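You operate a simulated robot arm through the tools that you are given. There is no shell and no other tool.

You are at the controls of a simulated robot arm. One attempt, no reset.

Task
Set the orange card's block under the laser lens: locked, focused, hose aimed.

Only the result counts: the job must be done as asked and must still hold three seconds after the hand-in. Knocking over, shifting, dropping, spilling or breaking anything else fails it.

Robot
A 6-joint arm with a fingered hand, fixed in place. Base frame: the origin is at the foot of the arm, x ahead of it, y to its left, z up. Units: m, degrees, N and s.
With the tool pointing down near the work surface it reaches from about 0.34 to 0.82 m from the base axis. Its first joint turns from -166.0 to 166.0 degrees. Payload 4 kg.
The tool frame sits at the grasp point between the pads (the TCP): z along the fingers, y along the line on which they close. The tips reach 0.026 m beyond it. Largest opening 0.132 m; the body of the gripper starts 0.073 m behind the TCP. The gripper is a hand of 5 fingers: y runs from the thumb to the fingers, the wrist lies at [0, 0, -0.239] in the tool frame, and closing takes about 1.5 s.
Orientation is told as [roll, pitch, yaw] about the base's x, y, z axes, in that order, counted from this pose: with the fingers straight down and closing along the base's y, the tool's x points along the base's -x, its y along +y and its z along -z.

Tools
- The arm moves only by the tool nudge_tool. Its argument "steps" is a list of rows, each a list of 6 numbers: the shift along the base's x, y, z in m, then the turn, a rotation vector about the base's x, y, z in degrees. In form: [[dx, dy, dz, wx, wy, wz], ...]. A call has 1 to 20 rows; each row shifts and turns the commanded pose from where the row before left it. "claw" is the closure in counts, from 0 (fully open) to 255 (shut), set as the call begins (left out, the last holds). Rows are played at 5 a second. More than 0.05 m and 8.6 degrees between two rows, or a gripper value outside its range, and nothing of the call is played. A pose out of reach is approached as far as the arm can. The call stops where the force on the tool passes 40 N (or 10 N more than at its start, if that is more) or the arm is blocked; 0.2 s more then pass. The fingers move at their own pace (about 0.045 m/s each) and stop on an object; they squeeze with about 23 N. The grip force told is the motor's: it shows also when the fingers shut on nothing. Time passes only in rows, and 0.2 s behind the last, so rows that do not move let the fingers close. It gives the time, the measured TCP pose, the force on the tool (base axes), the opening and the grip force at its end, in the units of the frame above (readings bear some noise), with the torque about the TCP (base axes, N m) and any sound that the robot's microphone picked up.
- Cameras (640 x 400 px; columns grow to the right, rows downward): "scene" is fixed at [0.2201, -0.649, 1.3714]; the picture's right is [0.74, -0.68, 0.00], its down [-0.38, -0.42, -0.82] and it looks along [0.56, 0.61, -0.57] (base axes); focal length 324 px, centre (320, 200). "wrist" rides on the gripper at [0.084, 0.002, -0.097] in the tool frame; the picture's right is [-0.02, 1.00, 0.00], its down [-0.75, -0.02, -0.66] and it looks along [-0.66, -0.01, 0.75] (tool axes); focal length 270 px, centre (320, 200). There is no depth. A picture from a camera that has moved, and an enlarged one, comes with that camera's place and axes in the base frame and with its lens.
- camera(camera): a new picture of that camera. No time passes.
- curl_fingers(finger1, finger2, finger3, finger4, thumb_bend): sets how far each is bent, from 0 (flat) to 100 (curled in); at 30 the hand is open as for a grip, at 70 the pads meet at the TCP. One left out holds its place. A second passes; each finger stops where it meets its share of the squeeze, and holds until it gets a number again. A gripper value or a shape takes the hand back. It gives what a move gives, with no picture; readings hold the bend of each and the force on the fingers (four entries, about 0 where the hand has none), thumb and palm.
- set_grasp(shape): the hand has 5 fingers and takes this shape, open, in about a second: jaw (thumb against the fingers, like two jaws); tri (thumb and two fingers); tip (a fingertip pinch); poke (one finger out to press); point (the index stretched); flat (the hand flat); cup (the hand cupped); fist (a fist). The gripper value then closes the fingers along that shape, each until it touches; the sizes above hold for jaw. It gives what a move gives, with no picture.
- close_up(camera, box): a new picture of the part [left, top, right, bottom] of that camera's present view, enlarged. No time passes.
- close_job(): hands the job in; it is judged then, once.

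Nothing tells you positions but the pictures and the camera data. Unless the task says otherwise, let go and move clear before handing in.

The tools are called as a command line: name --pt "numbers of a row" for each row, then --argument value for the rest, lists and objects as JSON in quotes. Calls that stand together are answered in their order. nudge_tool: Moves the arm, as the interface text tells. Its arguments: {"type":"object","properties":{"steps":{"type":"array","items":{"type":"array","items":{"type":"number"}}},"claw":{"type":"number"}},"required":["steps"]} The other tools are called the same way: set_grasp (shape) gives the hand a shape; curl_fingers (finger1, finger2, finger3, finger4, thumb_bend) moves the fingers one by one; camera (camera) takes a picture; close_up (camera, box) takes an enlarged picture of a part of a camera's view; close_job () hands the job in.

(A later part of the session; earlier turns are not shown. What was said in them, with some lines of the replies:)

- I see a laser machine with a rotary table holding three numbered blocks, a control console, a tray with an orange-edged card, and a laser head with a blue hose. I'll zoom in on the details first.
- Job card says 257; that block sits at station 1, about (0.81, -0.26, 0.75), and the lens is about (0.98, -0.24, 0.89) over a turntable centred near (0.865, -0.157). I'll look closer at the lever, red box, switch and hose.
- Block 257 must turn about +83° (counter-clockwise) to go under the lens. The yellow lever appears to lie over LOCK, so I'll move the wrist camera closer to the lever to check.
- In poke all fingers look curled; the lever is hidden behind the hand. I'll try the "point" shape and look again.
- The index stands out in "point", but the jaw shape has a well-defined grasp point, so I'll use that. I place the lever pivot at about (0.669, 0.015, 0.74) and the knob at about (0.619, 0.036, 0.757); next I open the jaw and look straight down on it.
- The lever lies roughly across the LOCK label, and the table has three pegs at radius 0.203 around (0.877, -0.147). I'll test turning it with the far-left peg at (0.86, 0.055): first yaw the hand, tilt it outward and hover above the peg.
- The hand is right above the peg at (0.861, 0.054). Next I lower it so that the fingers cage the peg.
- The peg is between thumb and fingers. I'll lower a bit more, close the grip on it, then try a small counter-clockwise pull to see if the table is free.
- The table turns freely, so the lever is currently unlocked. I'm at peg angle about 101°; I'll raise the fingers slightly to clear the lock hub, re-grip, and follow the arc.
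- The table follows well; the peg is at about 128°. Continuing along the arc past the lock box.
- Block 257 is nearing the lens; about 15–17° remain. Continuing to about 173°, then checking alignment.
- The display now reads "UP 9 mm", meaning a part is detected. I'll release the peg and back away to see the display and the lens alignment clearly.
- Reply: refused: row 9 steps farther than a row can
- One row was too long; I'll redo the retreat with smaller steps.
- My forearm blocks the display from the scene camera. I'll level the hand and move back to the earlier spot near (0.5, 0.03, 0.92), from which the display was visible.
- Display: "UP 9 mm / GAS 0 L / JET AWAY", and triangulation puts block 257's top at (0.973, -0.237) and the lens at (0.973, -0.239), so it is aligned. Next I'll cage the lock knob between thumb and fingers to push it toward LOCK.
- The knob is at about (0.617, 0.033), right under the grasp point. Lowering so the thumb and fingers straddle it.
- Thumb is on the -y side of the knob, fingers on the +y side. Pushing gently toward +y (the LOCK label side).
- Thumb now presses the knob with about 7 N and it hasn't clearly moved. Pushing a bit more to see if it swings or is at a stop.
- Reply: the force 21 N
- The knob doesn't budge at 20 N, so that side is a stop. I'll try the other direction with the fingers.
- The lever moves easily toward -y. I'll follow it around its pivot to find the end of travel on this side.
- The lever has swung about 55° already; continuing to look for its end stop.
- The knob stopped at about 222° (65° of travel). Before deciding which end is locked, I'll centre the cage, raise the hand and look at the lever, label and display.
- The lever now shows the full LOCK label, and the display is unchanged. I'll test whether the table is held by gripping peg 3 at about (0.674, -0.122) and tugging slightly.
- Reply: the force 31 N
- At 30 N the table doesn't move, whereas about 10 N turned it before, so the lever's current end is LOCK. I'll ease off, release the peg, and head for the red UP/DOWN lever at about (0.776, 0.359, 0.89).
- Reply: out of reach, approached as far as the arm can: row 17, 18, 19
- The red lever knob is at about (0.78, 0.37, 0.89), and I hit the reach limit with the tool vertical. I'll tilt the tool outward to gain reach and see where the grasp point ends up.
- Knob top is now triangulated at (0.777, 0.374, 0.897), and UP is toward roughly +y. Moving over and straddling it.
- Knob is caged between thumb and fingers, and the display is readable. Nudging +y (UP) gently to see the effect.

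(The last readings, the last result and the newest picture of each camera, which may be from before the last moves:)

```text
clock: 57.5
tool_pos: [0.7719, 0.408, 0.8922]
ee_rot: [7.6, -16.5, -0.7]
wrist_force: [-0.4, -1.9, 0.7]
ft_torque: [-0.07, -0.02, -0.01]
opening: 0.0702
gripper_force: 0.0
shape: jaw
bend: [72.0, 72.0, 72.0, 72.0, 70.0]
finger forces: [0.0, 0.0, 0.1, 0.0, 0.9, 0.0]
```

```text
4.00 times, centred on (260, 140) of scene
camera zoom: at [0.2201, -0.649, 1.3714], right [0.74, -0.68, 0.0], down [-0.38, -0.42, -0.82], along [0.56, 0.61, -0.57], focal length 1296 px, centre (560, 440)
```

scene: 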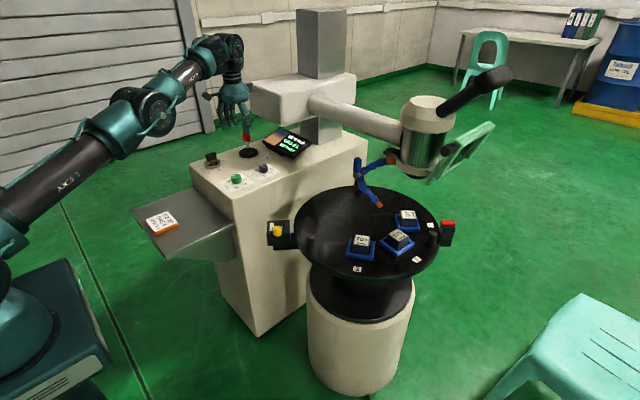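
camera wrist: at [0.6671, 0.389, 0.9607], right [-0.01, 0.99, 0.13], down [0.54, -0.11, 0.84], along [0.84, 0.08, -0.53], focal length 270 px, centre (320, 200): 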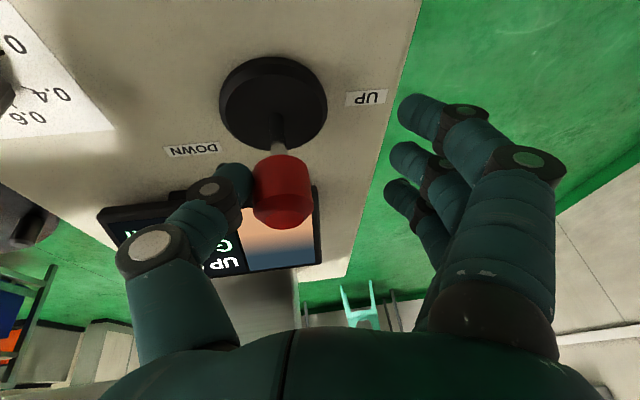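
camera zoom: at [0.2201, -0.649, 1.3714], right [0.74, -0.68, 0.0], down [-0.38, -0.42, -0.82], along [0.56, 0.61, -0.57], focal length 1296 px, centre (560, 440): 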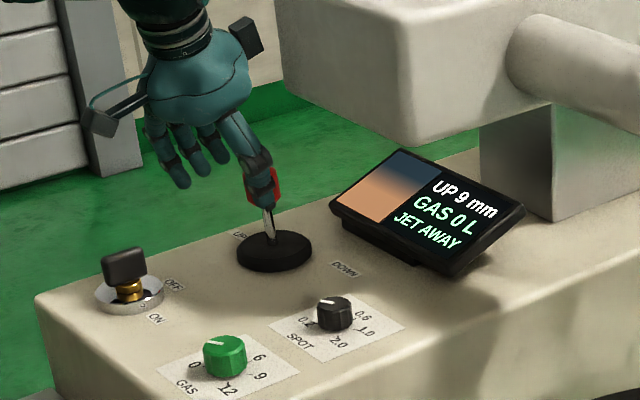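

Lever is starting to tilt toward UP with about 2 N, and the display still says UP 9 mm. Pushing a little further.

nudge_tool --pt "-0.001 0.004 0 0 0 0" --pt "-0.001 0.004 0 0 0 0"

close_up --camera "scene" --box '[190, 90, 330, 190]'

```text
clock: 58.1
tool_pos: [0.7705, 0.4155, 0.8908]
ee_rot: [7.7, -16.6, -0.7]
wrist_force: [0.6, -1.6, 0.5]
ft_torque: [-0.08, 0.02, 0.04]
opening: 0.0707
gripper_force: 0.1
shape: jaw
bend: [72.0, 72.0, 72.0, 72.0, 70.0]
finger forces: [0.1, 0.1, 0.0, 0.0, 1.6, 0.0]
```

```text
4.00 times, centred on (260, 140) of scene
camera zoom: at [0.2201, -0.649, 1.3714], right [0.74, -0.68, 0.0], down [-0.38, -0.42, -0.82], along [0.56, 0.61, -0.57], focal length 1296 px, centre (560, 440)
```

zoom: 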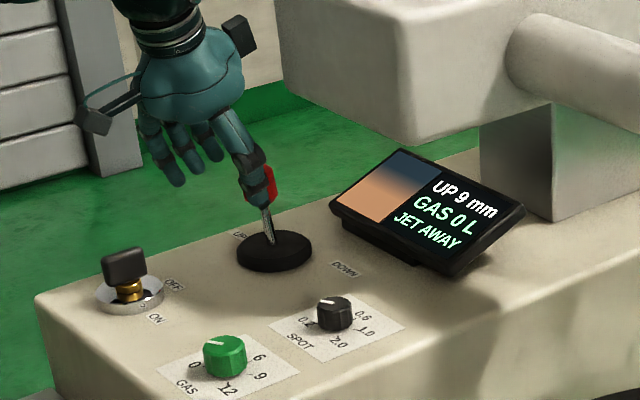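

nudge_tool --pt "-0.001 0.004 0 0 0 0" --pt "-0.001 0.004 0 0 0 0"

close_up --camera "scene" --box '[190, 90, 330, 190]'

```text
clock: 58.7
tool_pos: [0.7698, 0.4241, 0.8904]
ee_rot: [7.5, -16.4, -0.7]
wrist_force: [-1.5, -2.3, 0.7]
ft_torque: [-0.09, 0.0, -0.07]
opening: 0.0719
gripper_force: 0.2
shape: jaw
bend: [72.0, 72.0, 72.0, 72.0, 70.0]
finger forces: [0.0, 0.0, 0.0, 0.0, 2.1, 0.0]
```

```text
4.00 times, centred on (260, 140) of scene
camera zoom: at [0.2201, -0.649, 1.3714], right [0.74, -0.68, 0.0], down [-0.38, -0.42, -0.82], along [0.56, 0.61, -0.57], focal length 1296 px, centre (560, 440)
```

zoom: 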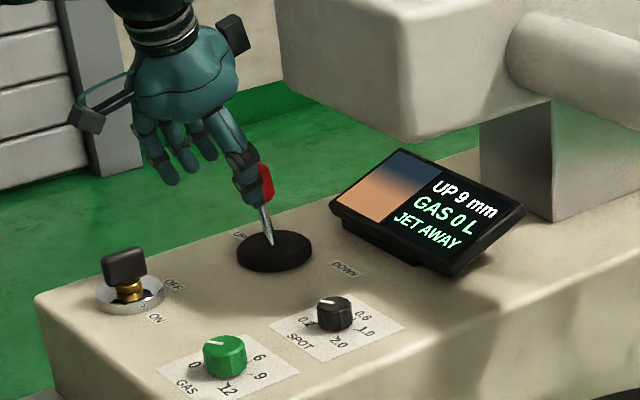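

nudge_tool --pt "-0.001 0.005 -0.001 0 0 0" --pt "0 0 0 0 0 0"

close_up --camera "scene" --box '[190, 90, 330, 190]'

close_up --camera "scene" --box '[370, 90, 450, 190]'

```text
clock: 59.3
tool_pos: [0.7682, 0.4277, 0.8895]
ee_rot: [7.6, -16.5, -0.8]
wrist_force: [-0.7, -3.7, 0.9]
ft_torque: [-0.09, 0.03, -0.05]
opening: 0.0721
gripper_force: 0.1
shape: jaw
bend: [72.0, 72.0, 72.0, 72.0, 70.0]
finger forces: [0.0, 0.1, 0.0, 0.1, 2.8, 0.0]
```

```text
4.00 times, centred on (260, 140) of scene
camera zoom: at [0.2201, -0.649, 1.3714], right [0.74, -0.68, 0.0], down [-0.38, -0.42, -0.82], along [0.56, 0.61, -0.57], focal length 1296 px, centre (560, 440)
```

zoom: 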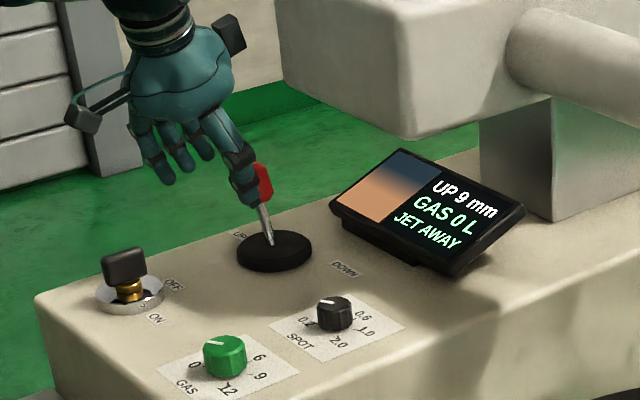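

```text
4.00 times, centred on (410, 140) of scene
camera zoom: at [0.2201, -0.649, 1.3714], right [0.74, -0.68, 0.0], down [-0.38, -0.42, -0.82], along [0.56, 0.61, -0.57], focal length 1296 px, centre (-40, 440)
```

zoom: 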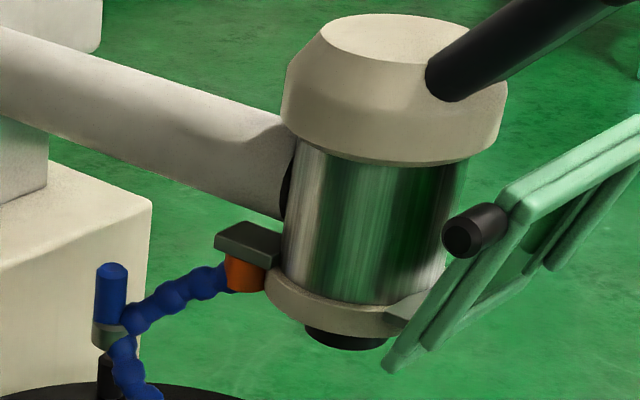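

nudge_tool --pt "-0.001 0.005 -0.002 0 0 0" --pt "-0.001 0.005 -0.002 0 0 0" --pt "0 0 0 0 0 0"

close_up --camera "scene" --box '[190, 90, 330, 190]'

camera --camera "wrist"

```text
clock: 60.1
tool_pos: [0.7653, 0.4386, 0.8863]
ee_rot: [7.6, -16.5, -0.7]
wrist_force: [-4.0, -5.9, 6.0]
ft_torque: [-0.4, 0.02, -0.23]
opening: 0.0728
gripper_force: 0.0
shape: jaw
bend: [72.0, 72.0, 72.0, 72.0, 70.0]
finger forces: [0.0, 0.0, 0.0, 0.0, 7.7, 0.0]
```

```text
4.00 times, centred on (260, 140) of scene
camera zoom: at [0.2201, -0.649, 1.3714], right [0.74, -0.68, 0.0], down [-0.38, -0.42, -0.82], along [0.56, 0.61, -0.57], focal length 1296 px, centre (560, 440)
```

zoom: 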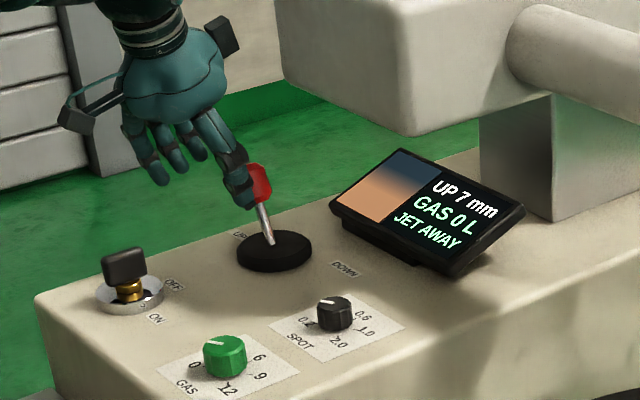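

```text
taken
camera wrist: at [0.6575, 0.4277, 0.9563], right [-0.01, 0.99, 0.13], down [0.54, -0.11, 0.84], along [0.84, 0.08, -0.53], focal length 270 px, centre (320, 200)
```

wrist: 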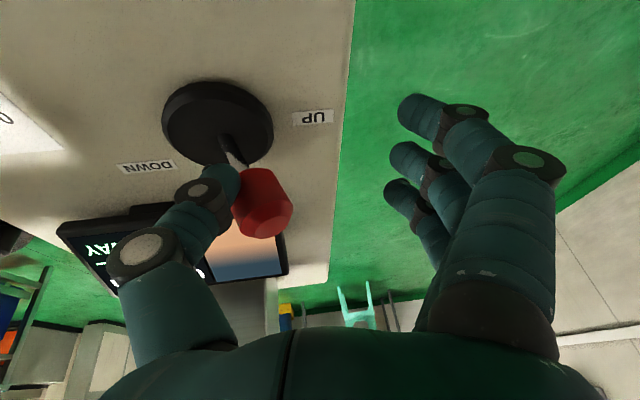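

Now it reads "UP 7 mm", so pushing UP drives the head up while held. I'll hold it in short steps and read the display.

nudge_tool --pt "0 0 0 0 0 0"

close_up --camera "scene" --box '[255, 120, 330, 170]'

```text
clock: 60.5
tool_pos: [0.7645, 0.4382, 0.8864]
ee_rot: [7.6, -16.5, -0.6]
wrist_force: [-4.5, -6.0, 5.6]
ft_torque: [-0.44, 0.04, -0.25]
opening: 0.0728
gripper_force: 0.1
shape: jaw
bend: [72.0, 72.0, 72.0, 72.0, 70.0]
finger forces: [0.0, 0.0, 0.0, 0.1, 7.9, 0.0]
```

```text
8.00 times, centred on (292, 145) of scene
camera zoom: at [0.2201, -0.649, 1.3714], right [0.74, -0.68, 0.0], down [-0.38, -0.42, -0.82], along [0.56, 0.61, -0.57], focal length 2593 px, centre (540, 640)
```

zoom: 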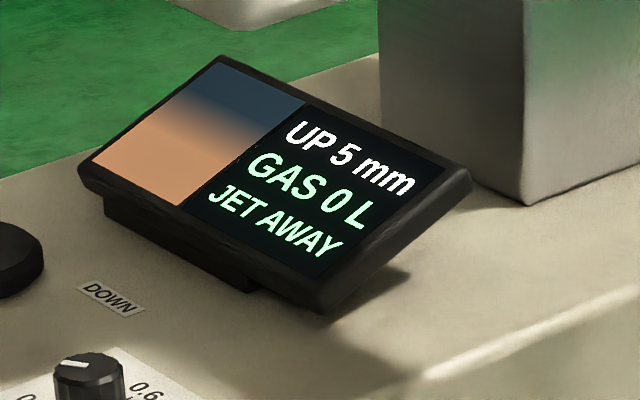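

nudge_tool --pt "0 0 0 0 0 0"

close_up --camera "scene" --box '[255, 120, 330, 170]'

```text
clock: 60.9
tool_pos: [0.7644, 0.4392, 0.8866]
ee_rot: [7.6, -16.5, -0.7]
wrist_force: [-4.0, -6.5, 6.3]
ft_torque: [-0.43, 0.01, -0.24]
opening: 0.0727
gripper_force: 0.0
shape: jaw
bend: [72.0, 72.0, 72.0, 72.0, 70.0]
finger forces: [0.0, 0.0, 0.0, 0.1, 7.9, 0.0]
```

```text
8.00 times, centred on (292, 145) of scene
camera zoom: at [0.2201, -0.649, 1.3714], right [0.74, -0.68, 0.0], down [-0.38, -0.42, -0.82], along [0.56, 0.61, -0.57], focal length 2593 px, centre (540, 640)
```

zoom: 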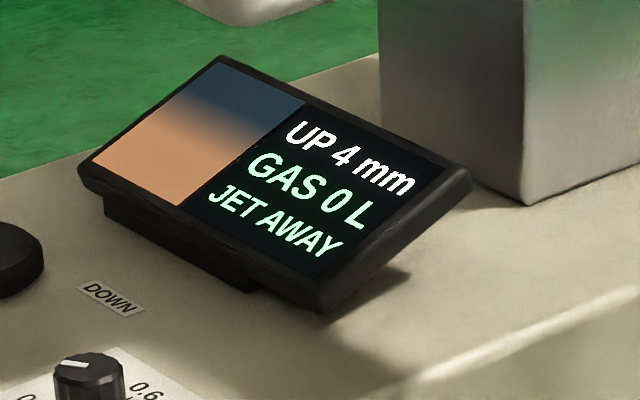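

nudge_tool --pt "0 0 0 0 0 0"

close_up --camera "scene" --box '[255, 120, 330, 170]'

```text
clock: 61.3
tool_pos: [0.7651, 0.4386, 0.8865]
ee_rot: [7.6, -16.6, -0.7]
wrist_force: [-3.6, -6.5, 6.1]
ft_torque: [-0.44, 0.01, -0.24]
opening: 0.0729
gripper_force: 0.1
shape: jaw
bend: [72.0, 72.0, 72.0, 72.0, 70.0]
finger forces: [0.0, 0.0, 0.0, 0.0, 8.0, 0.1]
```

```text
8.00 times, centred on (292, 145) of scene
camera zoom: at [0.2201, -0.649, 1.3714], right [0.74, -0.68, 0.0], down [-0.38, -0.42, -0.82], along [0.56, 0.61, -0.57], focal length 2593 px, centre (540, 640)
```

zoom: 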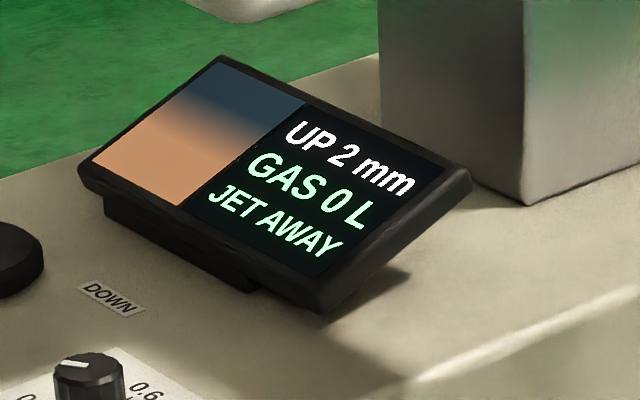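

nudge_tool --pt "0 0 0 0 0 0" --pt "0.001 -0.012 0.002 0 0 0" --pt "0.001 -0.012 0.001 0 0 0"

close_up --camera "scene" --box '[190, 90, 330, 190]'

```text
clock: 62.1
tool_pos: [0.766, 0.4147, 0.8897]
ee_rot: [7.6, -16.6, -0.7]
wrist_force: [-5.4, -1.7, -0.3]
ft_torque: [0.01, 0.11, -0.24]
opening: 0.0707
gripper_force: 0.0
shape: jaw
bend: [72.0, 72.0, 72.0, 72.0, 70.0]
finger forces: [0.1, 0.1, 0.0, 0.0, 4.3, 0.0]
```

```text
4.00 times, centred on (260, 140) of scene
camera zoom: at [0.2201, -0.649, 1.3714], right [0.74, -0.68, 0.0], down [-0.38, -0.42, -0.82], along [0.56, 0.61, -0.57], focal length 1296 px, centre (560, 440)
```

zoom: 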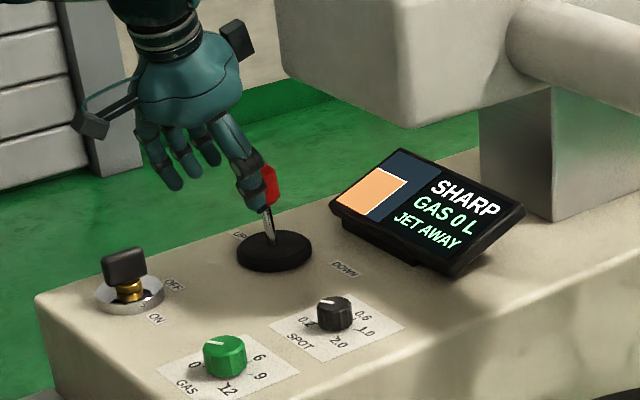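

The display says SHARP and now shows a crisp lens image. Backing off the lever fully to neutral, then zooming into the display.

nudge_tool --pt "0.002 -0.012 0 0 0 0" --pt "0.003 -0.012 0 0 0 0" --pt "0.003 -0.012 0 0 0 0" --pt "0 0 0 0 0 0"

close_up --camera "scene" --box '[255, 120, 330, 170]'

camera --camera "wrist"

```text
clock: 63.1
tool_pos: [0.7746, 0.3788, 0.8892]
ee_rot: [7.6, -16.5, -0.7]
wrist_force: [-0.5, 0.8, 0.2]
ft_torque: [0.02, -0.01, -0.07]
opening: 0.07
gripper_force: 0.1
shape: jaw
bend: [72.0, 72.0, 72.0, 72.0, 70.0]
finger forces: [0.1, 0.1, 0.0, 0.0, 0.0, 0.1]
```

```text
8.00 times, centred on (292, 145) of scene
camera zoom: at [0.2201, -0.649, 1.3714], right [0.74, -0.68, 0.0], down [-0.38, -0.42, -0.82], along [0.56, 0.61, -0.57], focal length 2593 px, centre (540, 640)
```

zoom: 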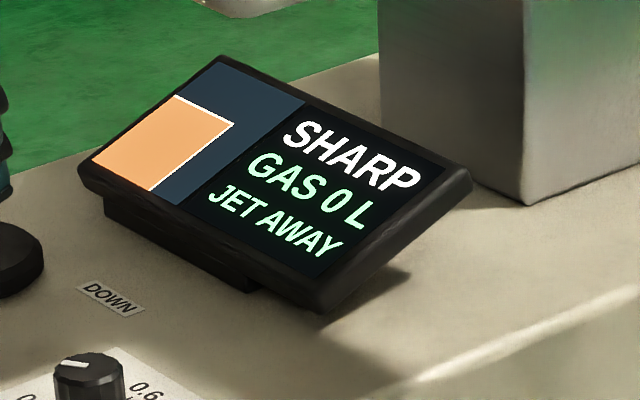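

```text
taken
camera wrist: at [0.6679, 0.3677, 0.9592], right [-0.01, 0.99, 0.13], down [0.54, -0.11, 0.84], along [0.84, 0.08, -0.53], focal length 270 px, centre (320, 200)
```

wrist: 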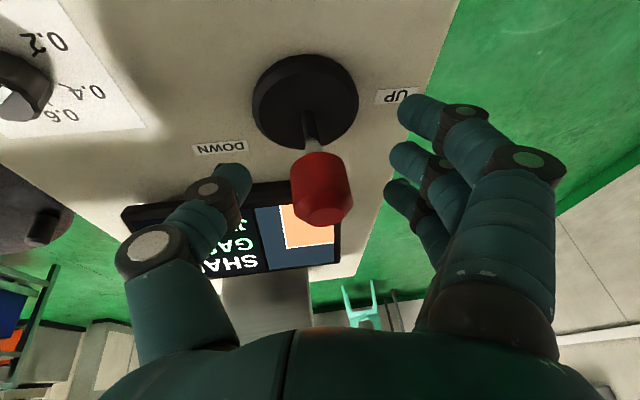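

Focus is SHARP. Now I'll lift off the red lever and go toward the blue hose handle, whose top I place at about (0.885, -0.089, 0.937).

nudge_tool --pt "0 0 0.03 0 0 0" --pt "0 0 0.04 0 0 0" --pt "0 0 0.05 0 0 0" --pt "-0.02 -0.045 0 0 0 0" --pt "-0.02 -0.045 0 0 0 0" --pt "-0.02 -0.045 0 0 0 0" --pt "-0.02 -0.045 0 0 0 0" --pt "0 -0.045 0 -2.5 5.5 0" --pt "0 -0.045 0 -2.5 5.5 0" --pt "0 -0.045 0 -2.5 5.5 0" --pt "0 -0.025 0 0 0 -7.5" --pt "0 -0.025 0 0 0 -7.5" --pt "0 -0.025 0 0 0 -7.5" --pt "0 -0.025 0 0 0 -7.5" --pt "0 -0.025 0 0 0 -7.5" --pt "0 -0.025 0 0 0 -7.5" --pt "0 0 0 0 0 0" --claw 135

camera --camera "wrist"

camera --camera "scene"

```text
clock: 66.7
tool_pos: [0.6956, -0.0871, 1.0099]
ee_rot: [0.0, 0.0, -44.8]
wrist_force: [0.3, 0.3, -0.1]
ft_torque: [0.0, -0.03, 0.0]
opening: 0.0628
gripper_force: 0.1
shape: jaw
bend: [73.0, 73.0, 73.0, 73.0, 70.0]
finger forces: [0.0, 0.0, 0.0, 0.1, 0.0, 0.1]
```

```text
taken
camera wrist: at [0.6369, -0.0267, 1.1076], right [0.72, 0.7, 0.0], down [0.52, -0.54, 0.66], along [0.46, -0.47, -0.75], focal length 270 px, centre (320, 200)
```

wrist: 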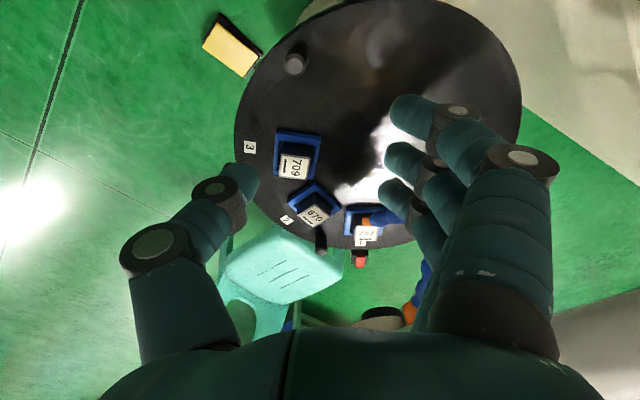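

```text
taken
```

scene: 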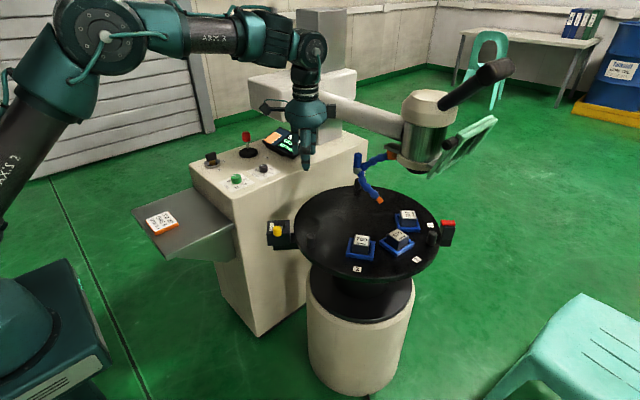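

Clear of everything; the red lever is upright again. I'll set yaw -30° with an 18° outward tilt and come in beside the hose handle at its height, then slide onto it.

nudge_tool --pt "0.01 0.006 -0.01 0 0 7.5" --pt "0.01 0.006 -0.01 0 0 7.5" --pt "0.02 0.006 -0.015 -0.6 -6 0" --pt "0.02 0.006 -0.015 -0.6 -6 0" --pt "0.02 0.006 -0.015 -0.6 -6 0" --pt "0.0157 0.0065 -0.01 0 0 0" --pt "0.0157 0.0065 -0.01 0 0 0" --pt "0 0 0 0 0 0" --claw 110

camera --camera "wrist"

close_up --camera "scene" --box '[280, 90, 440, 220]'

```text
clock: 68.5
tool_pos: [0.8071, -0.0435, 0.9248]
ee_rot: [7.5, -16.5, -30.7]
wrist_force: [-0.1, 0.2, -0.3]
ft_torque: [-0.02, -0.01, -0.01]
opening: 0.0745
gripper_force: 0.1
shape: jaw
bend: [72.0, 72.0, 72.0, 72.0, 70.0]
finger forces: [0.1, 0.1, 0.0, 0.1, 0.1, 0.0]
```

```text
taken
camera wrist: at [0.7091, 0.0012, 0.9947], right [0.49, 0.86, 0.13], down [0.41, -0.36, 0.84], along [0.77, -0.36, -0.53], focal length 270 px, centre (320, 200)
```

wrist: 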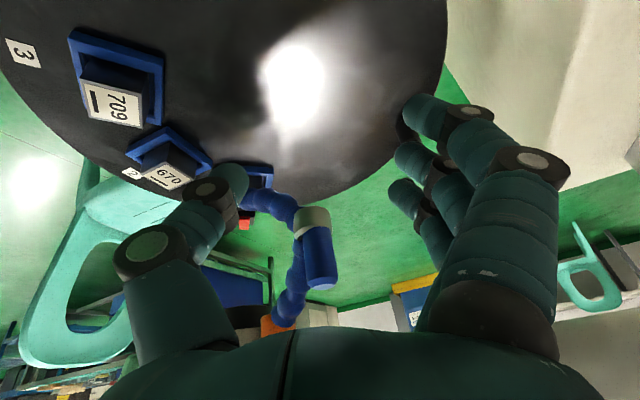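

```text
3.08 times, centred on (360, 155) of scene
camera zoom: at [0.2201, -0.649, 1.3714], right [0.74, -0.68, 0.0], down [-0.38, -0.42, -0.82], along [0.56, 0.61, -0.57], focal length 997 px, centre (197, 338)
```

zoom: 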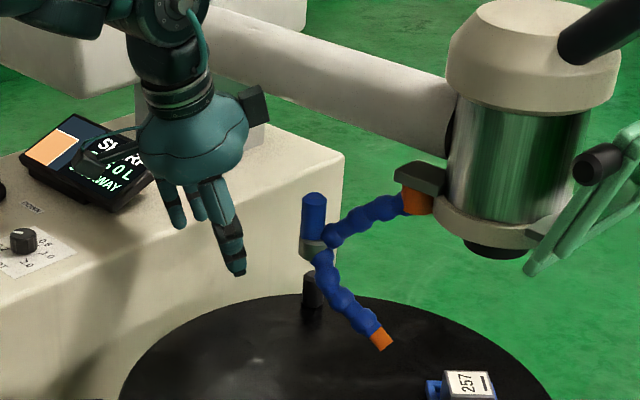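

The hose handle is dead ahead at (0.884, -0.090, 0.921). Sliding onto it along the camera axis.

nudge_tool --pt "0 0 0.006 0 0 0" --pt "0.019 -0.0116 0 0 0 0" --pt "0.019 -0.0116 0 0 0 0" --pt "0.019 -0.0116 0 0 0 0" --pt "0.018 -0.011 0 0 0 0" --pt "0 0 0 0 0 0"

camera --camera "wrist"

close_up --camera "scene" --box '[280, 90, 440, 220]'

```text
clock: 69.9
tool_pos: [0.8809, -0.0897, 0.9315]
ee_rot: [7.5, -16.5, -30.7]
wrist_force: [-0.2, -0.2, 0.0]
ft_torque: [-0.03, -0.02, -0.01]
opening: 0.0742
gripper_force: 0.1
shape: jaw
bend: [72.0, 72.0, 72.0, 72.0, 70.0]
finger forces: [0.1, 0.0, 0.0, 0.1, 0.0, 0.1]
```

```text
taken
camera wrist: at [0.7838, -0.0439, 1.0006], right [0.49, 0.86, 0.13], down [0.41, -0.36, 0.84], along [0.77, -0.36, -0.53], focal length 270 px, centre (320, 200)
```

wrist: 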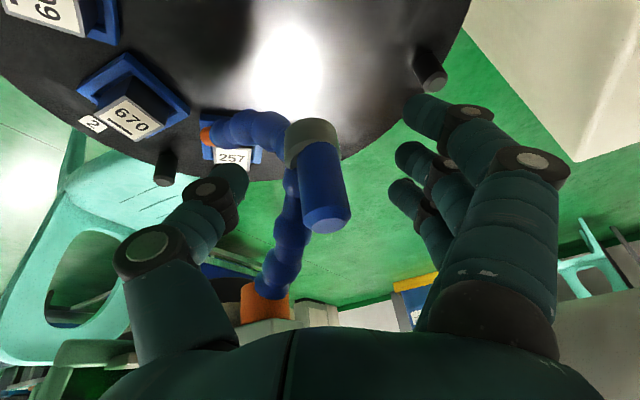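

```text
3.08 times, centred on (360, 155) of scene
camera zoom: at [0.2201, -0.649, 1.3714], right [0.74, -0.68, 0.0], down [-0.38, -0.42, -0.82], along [0.56, 0.61, -0.57], focal length 997 px, centre (197, 338)
```

zoom: 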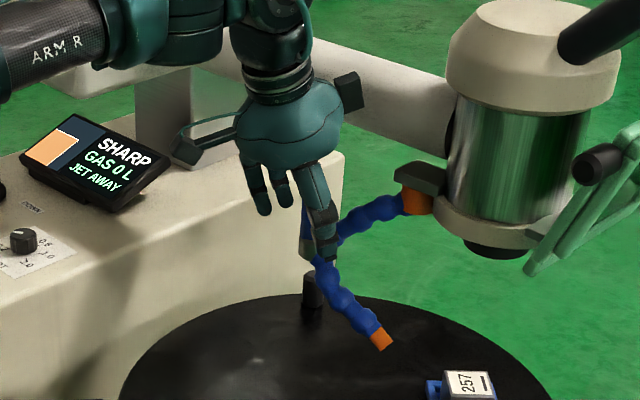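

Handle is between thumb and fingers. Closing the grip, then trying a small pull along the arc toward (-x, -y).

nudge_tool --pt "0 0 0 0 0 0" --pt "0 0 0 0 0 0" --pt "0 0 0 0 0 0" --pt "0 0 0 0 0 0" --pt "0 0 0 0 0 0" --claw 230

nudge_tool --pt "-0.0041 -0.0028 0 0 0 3" --pt "-0.0041 -0.0028 0 0 0 3" --pt "0 0 0 0 0 0"

camera --camera "wrist"

close_up --camera "scene" --box '[280, 90, 440, 220]'

```text
clock: 71.1
tool_pos: [0.8811, -0.0901, 0.9302]
ee_rot: [7.4, -16.5, -30.7]
wrist_force: [-1.5, -2.1, -1.4]
ft_torque: [-0.01, 0.03, 0.04]
opening: 0.0077
gripper_force: 13.1
shape: jaw
bend: [64.0, 71.0, 72.0, 63.0, 70.0]
finger forces: [0.1, 2.8, 3.2, 1.5, 10.6, 0.0]
```

```text
clock: 71.9
tool_pos: [0.8736, -0.0951, 0.9305]
ee_rot: [7.4, -16.4, -24.7]
wrist_force: [6.2, -6.1, -3.1]
ft_torque: [-0.08, -0.09, 0.08]
opening: 0.0068
gripper_force: 23.1
shape: jaw
bend: [66.0, 71.0, 72.0, 63.0, 70.0]
finger forces: [0.0, 4.9, 7.8, 3.3, 18.3, 0.0]
```

```text
taken
camera wrist: at [0.7716, -0.0608, 1.0005], right [0.4, 0.91, 0.13], down [0.44, -0.32, 0.84], along [0.8, -0.28, -0.53], focal length 270 px, centre (320, 200)
```

wrist: 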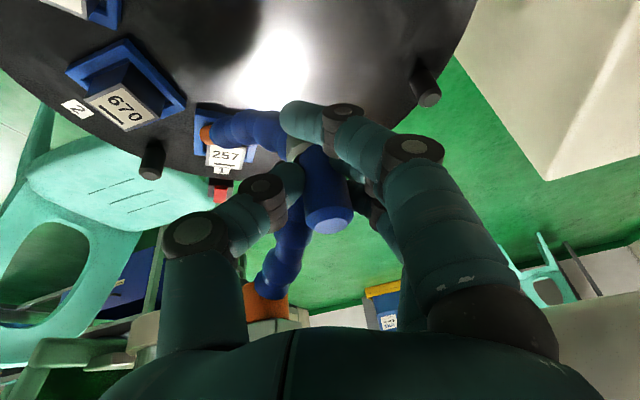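

```text
3.08 times, centred on (360, 155) of scene
camera zoom: at [0.2201, -0.649, 1.3714], right [0.74, -0.68, 0.0], down [-0.38, -0.42, -0.82], along [0.56, 0.61, -0.57], focal length 997 px, centre (197, 338)
```

zoom: 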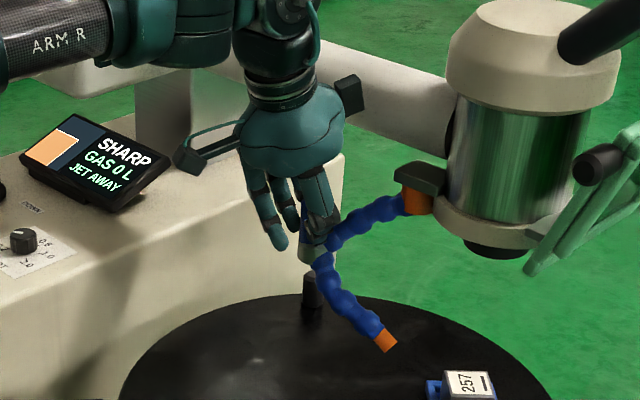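

The nozzle tip swings with the handle toward the block, so the hose pivots about its base joint. Continuing along that arc in small increments while watching the display.

nudge_tool --pt "-0.0051 -0.0045 0 0 0 4" --pt "-0.0048 -0.0049 0 0 0 4" --pt "-0.0044 -0.0052 0 0 0 4" --pt "-0.004 -0.0055 0 0 0 4" --pt "0 0 0 0 0 0"

camera --camera "wrist"

close_up --camera "scene" --box '[260, 90, 440, 240]'

```text
clock: 73.1
tool_pos: [0.8555, -0.1155, 0.932]
ee_rot: [7.5, -16.5, -8.6]
wrist_force: [12.6, -7.4, -0.6]
ft_torque: [-0.14, -0.21, 0.04]
opening: 0.0061
gripper_force: 22.7
shape: jaw
bend: [66.0, 71.0, 72.0, 63.0, 70.0]
finger forces: [0.0, 4.6, 9.4, 3.1, 19.5, 0.0]
```

```text
taken
camera wrist: at [0.7476, -0.1107, 1.0004], right [0.13, 0.98, 0.13], down [0.52, -0.18, 0.84], along [0.85, -0.04, -0.53], focal length 270 px, centre (320, 200)
```

wrist: 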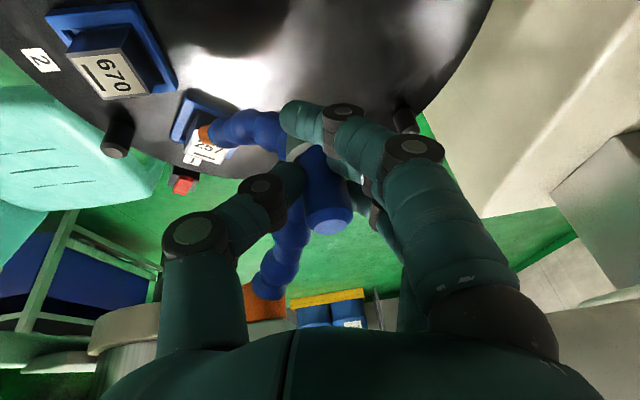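

```text
2.67 times, centred on (350, 165) of scene
camera zoom: at [0.2201, -0.649, 1.3714], right [0.74, -0.68, 0.0], down [-0.38, -0.42, -0.82], along [0.56, 0.61, -0.57], focal length 864 px, centre (240, 293)
```

zoom: 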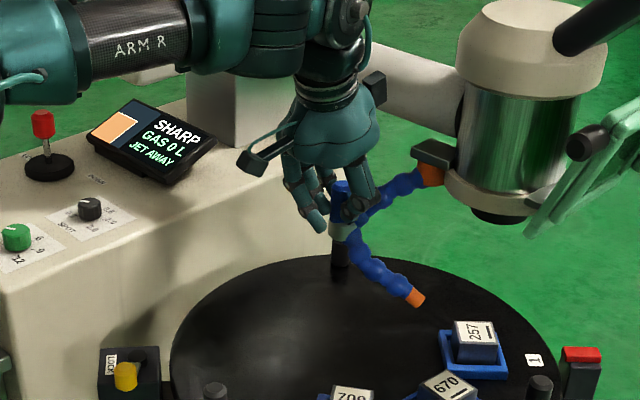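

Still JET AWAY but the nozzle is nearing the block. I'll continue with a slight inward correction for the radial force.

nudge_tool --pt "-0.0026 -0.0064 0 0 0 4" --pt "-0.0022 -0.0066 0 0 0 4" --pt "-0.002 -0.0066 0 0 0 4" --pt "0 0 0 0 0 0"

camera --camera "wrist"

close_up --camera "scene" --box '[260, 90, 440, 240]'

```text
clock: 74.1
tool_pos: [0.8406, -0.1398, 0.9296]
ee_rot: [7.5, -16.7, 3.5]
wrist_force: [11.8, -2.3, 18.1]
ft_torque: [-0.05, -0.63, 0.17]
opening: 0.0064
gripper_force: 22.8
shape: jaw
bend: [66.0, 73.0, 72.0, 64.0, 71.0]
finger forces: [0.0, 0.7, 9.5, 12.0, 16.8, 0.1]
out of reach, approached as far as the arm can: row 3
```

```text
taken
camera wrist: at [0.733, -0.1582, 0.9977], right [-0.08, 0.99, 0.13], down [0.54, -0.07, 0.84], along [0.84, 0.13, -0.53], focal length 270 px, centre (320, 200)
```

wrist: 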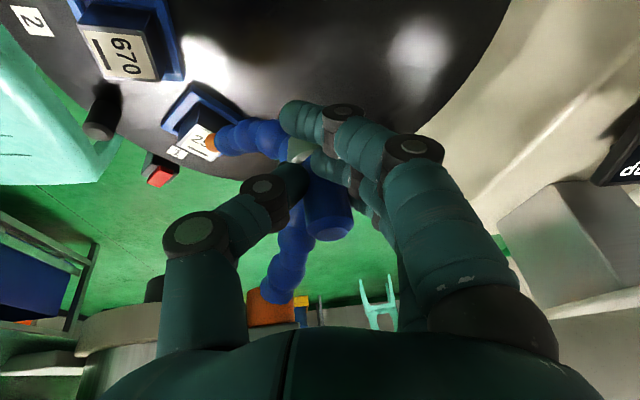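

```text
2.67 times, centred on (350, 165) of scene
camera zoom: at [0.2201, -0.649, 1.3714], right [0.74, -0.68, 0.0], down [-0.38, -0.42, -0.82], along [0.56, 0.61, -0.57], focal length 864 px, centre (240, 293)
```

zoom: 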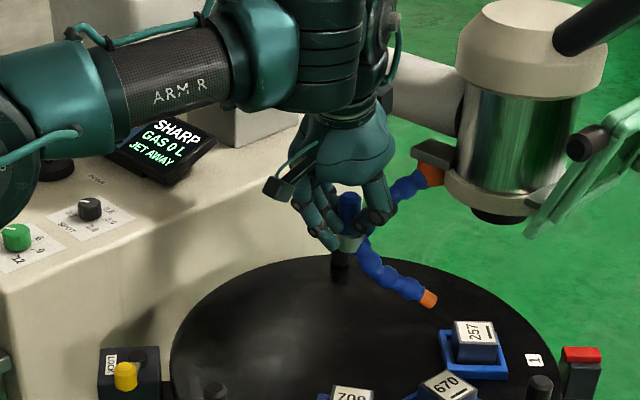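

Row 3 hit the reach limit because turning the hand swung the tilt away. I'll stop yawing, re-lean the tool radially and continue the pull toward -y.

nudge_tool --pt "0 -0.001 0 -4 0 0" --pt "-0.0005 -0.004 0 -4 0 0" --pt "-0.0005 -0.004 0 0 0 0" --pt "0 0 0 0 0 0"

close_up --camera "scene" --box '[260, 90, 440, 240]'

camera --camera "wrist"

```text
clock: 75.1
tool_pos: [0.8372, -0.148, 0.9266]
ee_rot: [-0.7, -15.8, 5.7]
wrist_force: [-15.0, 10.6, 21.1]
ft_torque: [0.39, -0.47, 0.74]
opening: 0.0064
gripper_force: 23.3
shape: jaw
bend: [66.0, 73.0, 72.0, 64.0, 71.0]
finger forces: [0.0, 7.2, 9.8, 23.4, 14.3, 0.0]
```

```text
2.67 times, centred on (350, 165) of scene
camera zoom: at [0.2201, -0.649, 1.3714], right [0.74, -0.68, 0.0], down [-0.38, -0.42, -0.82], along [0.56, 0.61, -0.57], focal length 864 px, centre (240, 293)
```

zoom: 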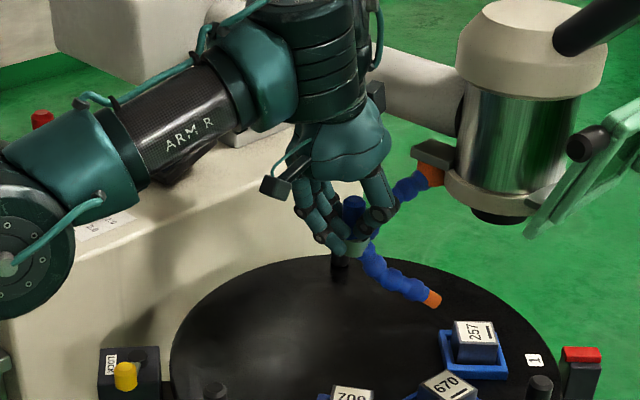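

```text
taken
camera wrist: at [0.7312, -0.1572, 0.9988], right [-0.08, 1.0, -0.01], down [0.54, 0.05, 0.84], along [0.84, 0.06, -0.54], focal length 270 px, centre (320, 200)
```

wrist: 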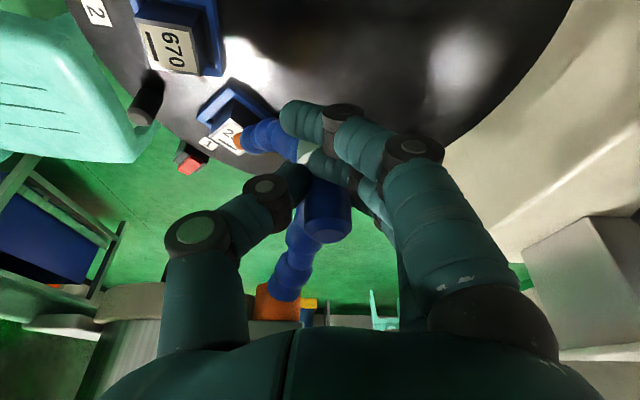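

Finger 4 is pressing on something, with a 21 N upward force, so I'll open the grip and raise slightly to relieve it before reassessing.

nudge_tool --pt "0 0 0 0 0 0" --pt "0 0 0 0 0 0" --pt "0 0 0.004 0 0 0" --pt "0 0 0.004 0 0 0" --claw 120

camera --camera "wrist"

close_up --camera "scene" --box '[260, 90, 440, 240]'

```text
clock: 76.1
tool_pos: [0.838, -0.1483, 0.9351]
ee_rot: [-0.8, -15.8, 5.5]
wrist_force: [-0.2, -0.4, 0.8]
ft_torque: [0.02, 0.03, -0.04]
opening: 0.0688
gripper_force: 0.1
shape: jaw
bend: [72.0, 72.0, 72.0, 72.0, 70.0]
finger forces: [0.0, 0.0, 0.0, 0.0, 0.0, 0.0]
```

```text
taken
camera wrist: at [0.7318, -0.1576, 1.0059], right [-0.07, 1.0, -0.01], down [0.54, 0.05, 0.84], along [0.84, 0.06, -0.54], focal length 270 px, centre (320, 200)
```

wrist: 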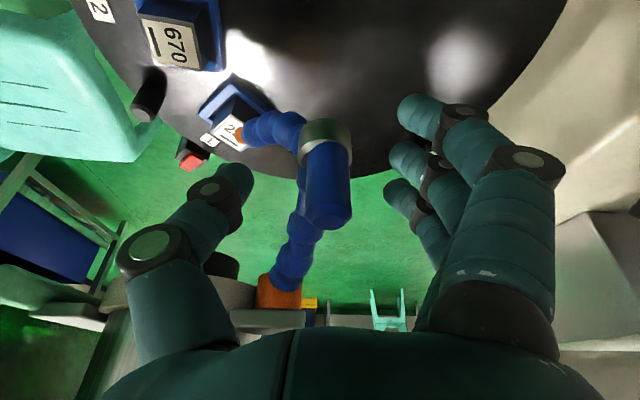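

```text
2.67 times, centred on (350, 165) of scene
camera zoom: at [0.2201, -0.649, 1.3714], right [0.74, -0.68, 0.0], down [-0.38, -0.42, -0.82], along [0.56, 0.61, -0.57], focal length 864 px, centre (240, 293)
```

zoom: 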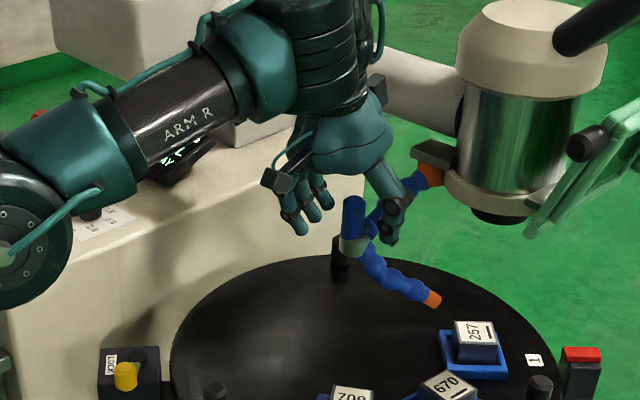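

Grip is relieved. Now the elbow is at about (0.851, -0.144) and the nozzle tip at (0.906, -0.217, 0.825), still aiming short of the block. I'll push the handle further toward -y with the fingers as an open cage.

nudge_tool --pt "0.003 -0.007 0 0 0 0" --pt "0.003 -0.007 0 0 0 0" --pt "0.001 -0.006 0 0 0 0" --pt "0 -0.006 0 0 0 0" --pt "0 -0.006 0 0 0 0" --pt "0 -0.006 0 0 0 0" --pt "0 0 0 0 0 0"

camera --camera "wrist"

close_up --camera "scene" --box '[260, 90, 440, 240]'

```text
clock: 77.7
tool_pos: [0.8444, -0.186, 0.9355]
ee_rot: [-0.8, -15.8, 5.6]
wrist_force: [-2.0, 1.2, -0.2]
ft_torque: [0.05, 0.02, 0.08]
opening: 0.0697
gripper_force: 0.2
shape: jaw
bend: [72.0, 72.0, 72.0, 72.0, 70.0]
finger forces: [0.0, 1.5, 0.2, 0.0, 0.0, 0.0]
```

```text
taken
camera wrist: at [0.7386, -0.1953, 1.0059], right [-0.07, 1.0, -0.01], down [0.54, 0.05, 0.84], along [0.84, 0.06, -0.54], focal length 270 px, centre (320, 200)
```

wrist: 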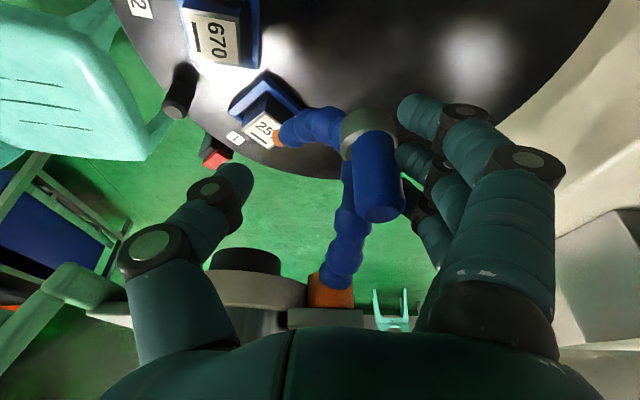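

```text
2.67 times, centred on (350, 165) of scene
camera zoom: at [0.2201, -0.649, 1.3714], right [0.74, -0.68, 0.0], down [-0.38, -0.42, -0.82], along [0.56, 0.61, -0.57], focal length 864 px, centre (240, 293)
```

zoom: 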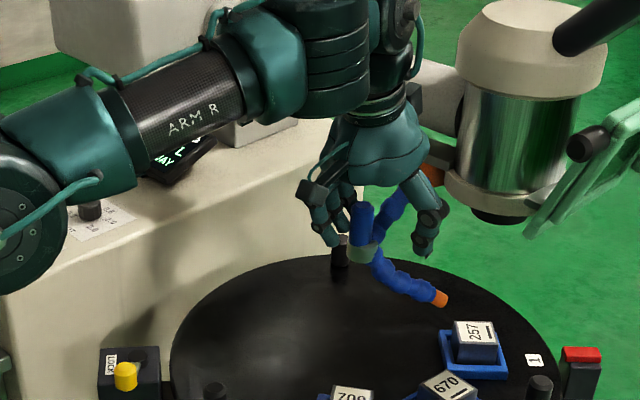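

nudge_tool --pt "0 -0.006 0 0 0 0" --pt "0.001 -0.006 0 0 0 0" --pt "0 0 0 0 0 0"

camera --camera "wrist"

close_up --camera "scene" --box '[260, 120, 350, 190]'

close_up --camera "scene" --box '[340, 120, 450, 240]'

```text
clock: 78.5
tool_pos: [0.8462, -0.1991, 0.9346]
ee_rot: [-0.7, -15.8, 5.6]
wrist_force: [-1.3, 0.1, 0.4]
ft_torque: [0.01, 0.0, 0.03]
opening: 0.0698
gripper_force: 0.1
shape: jaw
bend: [72.0, 72.0, 72.0, 72.0, 70.0]
finger forces: [0.0, 1.0, 0.1, 0.0, 0.0, 0.0]
```

```text
taken
camera wrist: at [0.7397, -0.2073, 1.0059], right [-0.07, 1.0, -0.01], down [0.54, 0.05, 0.84], along [0.84, 0.06, -0.54], focal length 270 px, centre (320, 200)
```

wrist: 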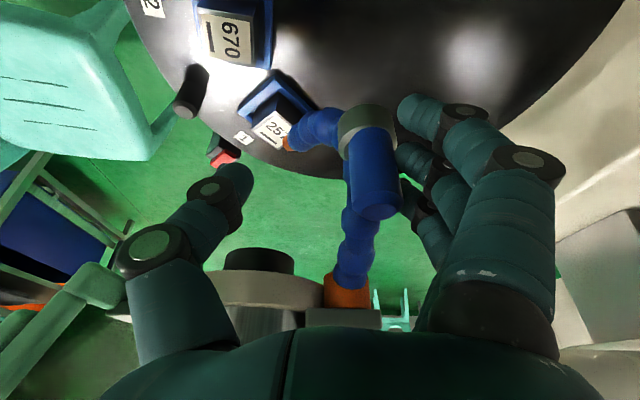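

```text
5.71 times, centred on (305, 155) of scene
camera zoom: at [0.2201, -0.649, 1.3714], right [0.74, -0.68, 0.0], down [-0.38, -0.42, -0.82], along [0.56, 0.61, -0.57], focal length 1852 px, centre (406, 457)
```

zoom: 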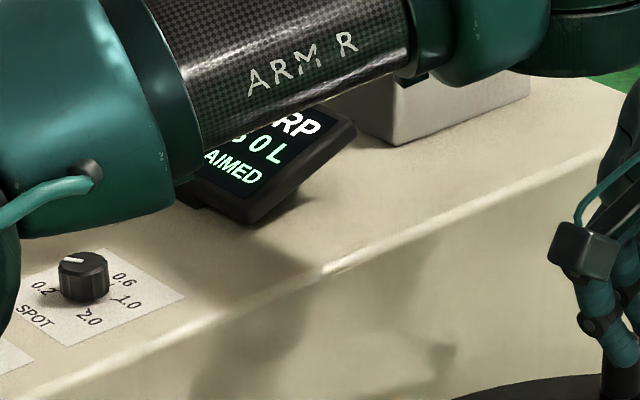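

```text
3.33 times, centred on (395, 180) of scene
camera zoom: at [0.2201, -0.649, 1.3714], right [0.74, -0.68, 0.0], down [-0.38, -0.42, -0.82], along [0.56, 0.61, -0.57], focal length 1080 px, centre (70, 267)
```

zoom: 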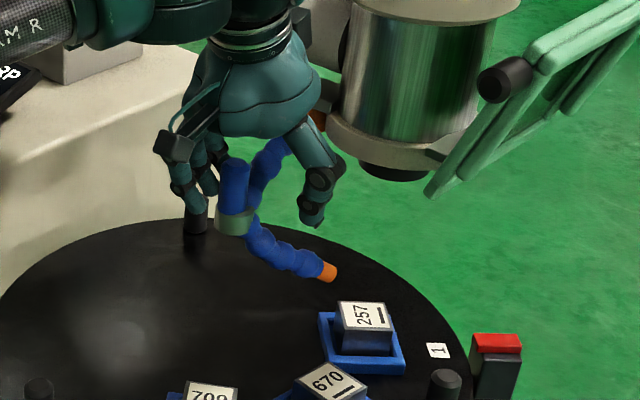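

The display now ends in "AIMED". I'll push just a little further for margin and confirm it stays aimed.

nudge_tool --pt "0.0005 -0.004 0 0 0 0" --pt "0 0 0 0 0 0"

close_up --camera "scene" --box '[260, 120, 350, 190]'

```text
clock: 79.1
tool_pos: [0.8458, -0.2032, 0.9341]
ee_rot: [-0.9, -15.9, 5.7]
wrist_force: [-0.2, 0.6, 0.2]
ft_torque: [-0.02, 0.0, 0.03]
opening: 0.0697
gripper_force: 0.1
shape: jaw
bend: [72.0, 72.0, 72.0, 72.0, 70.0]
finger forces: [0.0, 0.9, 0.1, 0.1, 0.1, 0.0]
```

```text
5.71 times, centred on (305, 155) of scene
camera zoom: at [0.2201, -0.649, 1.3714], right [0.74, -0.68, 0.0], down [-0.38, -0.42, -0.82], along [0.56, 0.61, -0.57], focal length 1852 px, centre (406, 457)
```

zoom: 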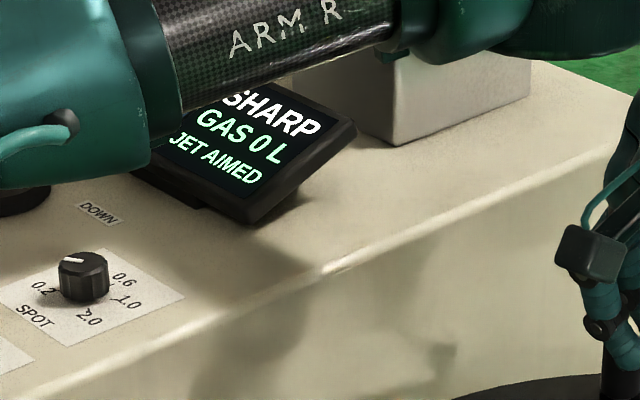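

Display: SHARP, JET AIMED. I'll centre the cage off the handle and slide straight back out.

nudge_tool --pt "0 0.008 0 0 0 0" --pt "0 0.006 0 0 0 0" --pt "-0.02 -0.002 0 0 0 0" --pt "-0.025 -0.0025 0 0 0 0" --pt "-0.03 -0.003 0.005 0 0 0" --pt "-0.04 -0.003 0.02 0 0 0" --pt "-0.04 0 0.025 0 0 0" --pt "-0.04 0.01 0.02 0 0 0" --pt "-0.04 0.025 0 0 0 0" --pt "-0.04 0.03 0 0 0 0" --pt "-0.01 0.045 0 0 0 0" --pt "0 0.045 0 0 0 0" --pt "0 0.045 0 0 0 0" --pt "0 0.045 0 0 0 0" --pt "0 0 0 0 0 0"

camera --camera "scene"

close_up --camera "scene" --box '[225, 115, 345, 195]'

close_up --camera "scene" --box '[250, 130, 470, 300]'

camera --camera "wrist"

```text
clock: 82.3
tool_pos: [0.5618, 0.0461, 1.0051]
ee_rot: [-0.8, -15.8, 5.6]
wrist_force: [0.7, 0.7, 0.1]
ft_torque: [0.01, -0.01, 0.02]
opening: 0.0695
gripper_force: 0.0
shape: jaw
bend: [72.0, 72.0, 72.0, 72.0, 70.0]
finger forces: [0.1, 0.1, 0.1, 0.1, 0.1, 0.0]
```

```text
taken
```

scene: 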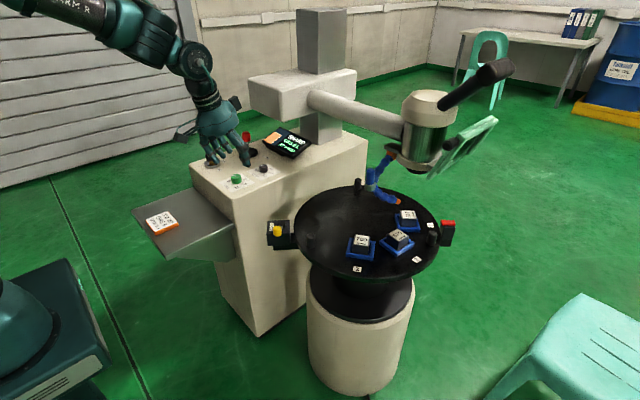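

```text
5.00 times, centred on (285, 155) of scene
camera zoom: at [0.2201, -0.649, 1.3714], right [0.74, -0.68, 0.0], down [-0.38, -0.42, -0.82], along [0.56, 0.61, -0.57], focal length 1620 px, centre (495, 425)
```

zoom: 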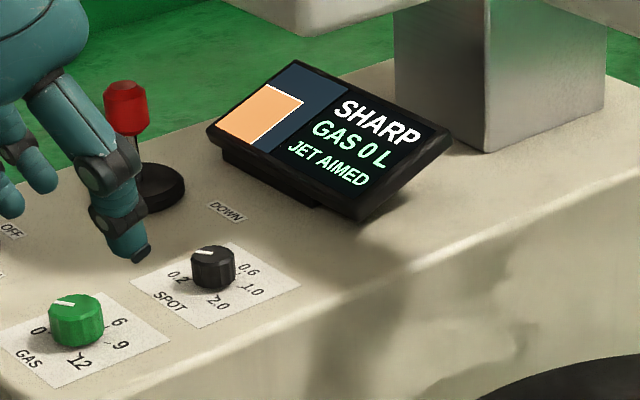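

```text
2.35 times, centred on (360, 215) of scene
camera zoom: at [0.2201, -0.649, 1.3714], right [0.74, -0.68, 0.0], down [-0.38, -0.42, -0.82], along [0.56, 0.61, -0.57], focal length 763 px, centre (226, 165)
```

zoom: 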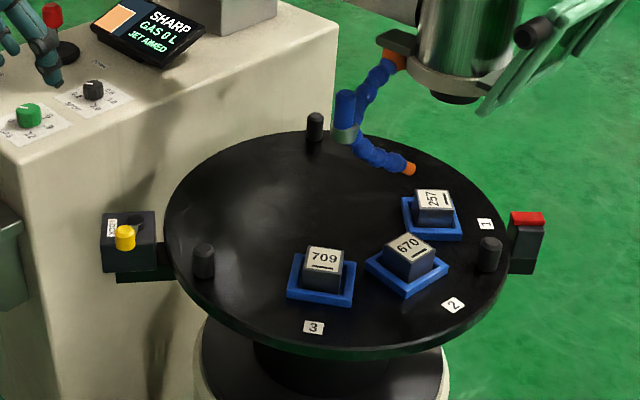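

```text
taken
camera wrist: at [0.4558, 0.0376, 1.076], right [-0.07, 1.0, -0.01], down [0.54, 0.05, 0.84], along [0.84, 0.06, -0.54], focal length 270 px, centre (320, 200)
```

wrist: 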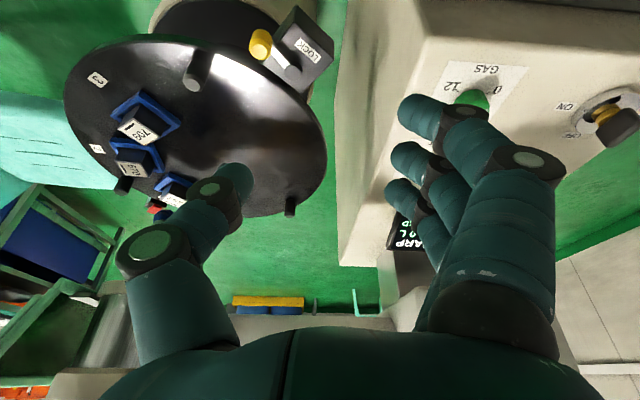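

Everything reads as asked: block 257 is under the lens at the station-1 marker, the lever is at the locked end, and the display shows SHARP and JET AIMED with the hand well clear. Gas and spot were not requested, so I left them untouched, and I'm handing in.

close_job

```text
The job is handed in.
```

Block 257, the orange card's block, is under the laser lens and the job is handed in; the hand-in gave no verdict.

- **Position:** the display stopped saying "NO PART" once the block came round, and label 1 lines up with the red marker.
- **Locked:** the yellow lever is at the end of its travel with the LOCK label uncovered. The table held against a 30 N pull, where about 10 N turned it before.
- **Focused:** I drove the head up about 9 mm with the red lever until the display read "SHARP". The red lever stood upright again afterwards.
- **Hose:** I swung it by the blue handle until the display read "JET AIMED". It still read that after the hand had backed off.

I left the gas and spot dials as they were, because the task did not ask for them. Gas reads 0, while the card calls for 6. The spot dial looks to be at about the card's 0.4.
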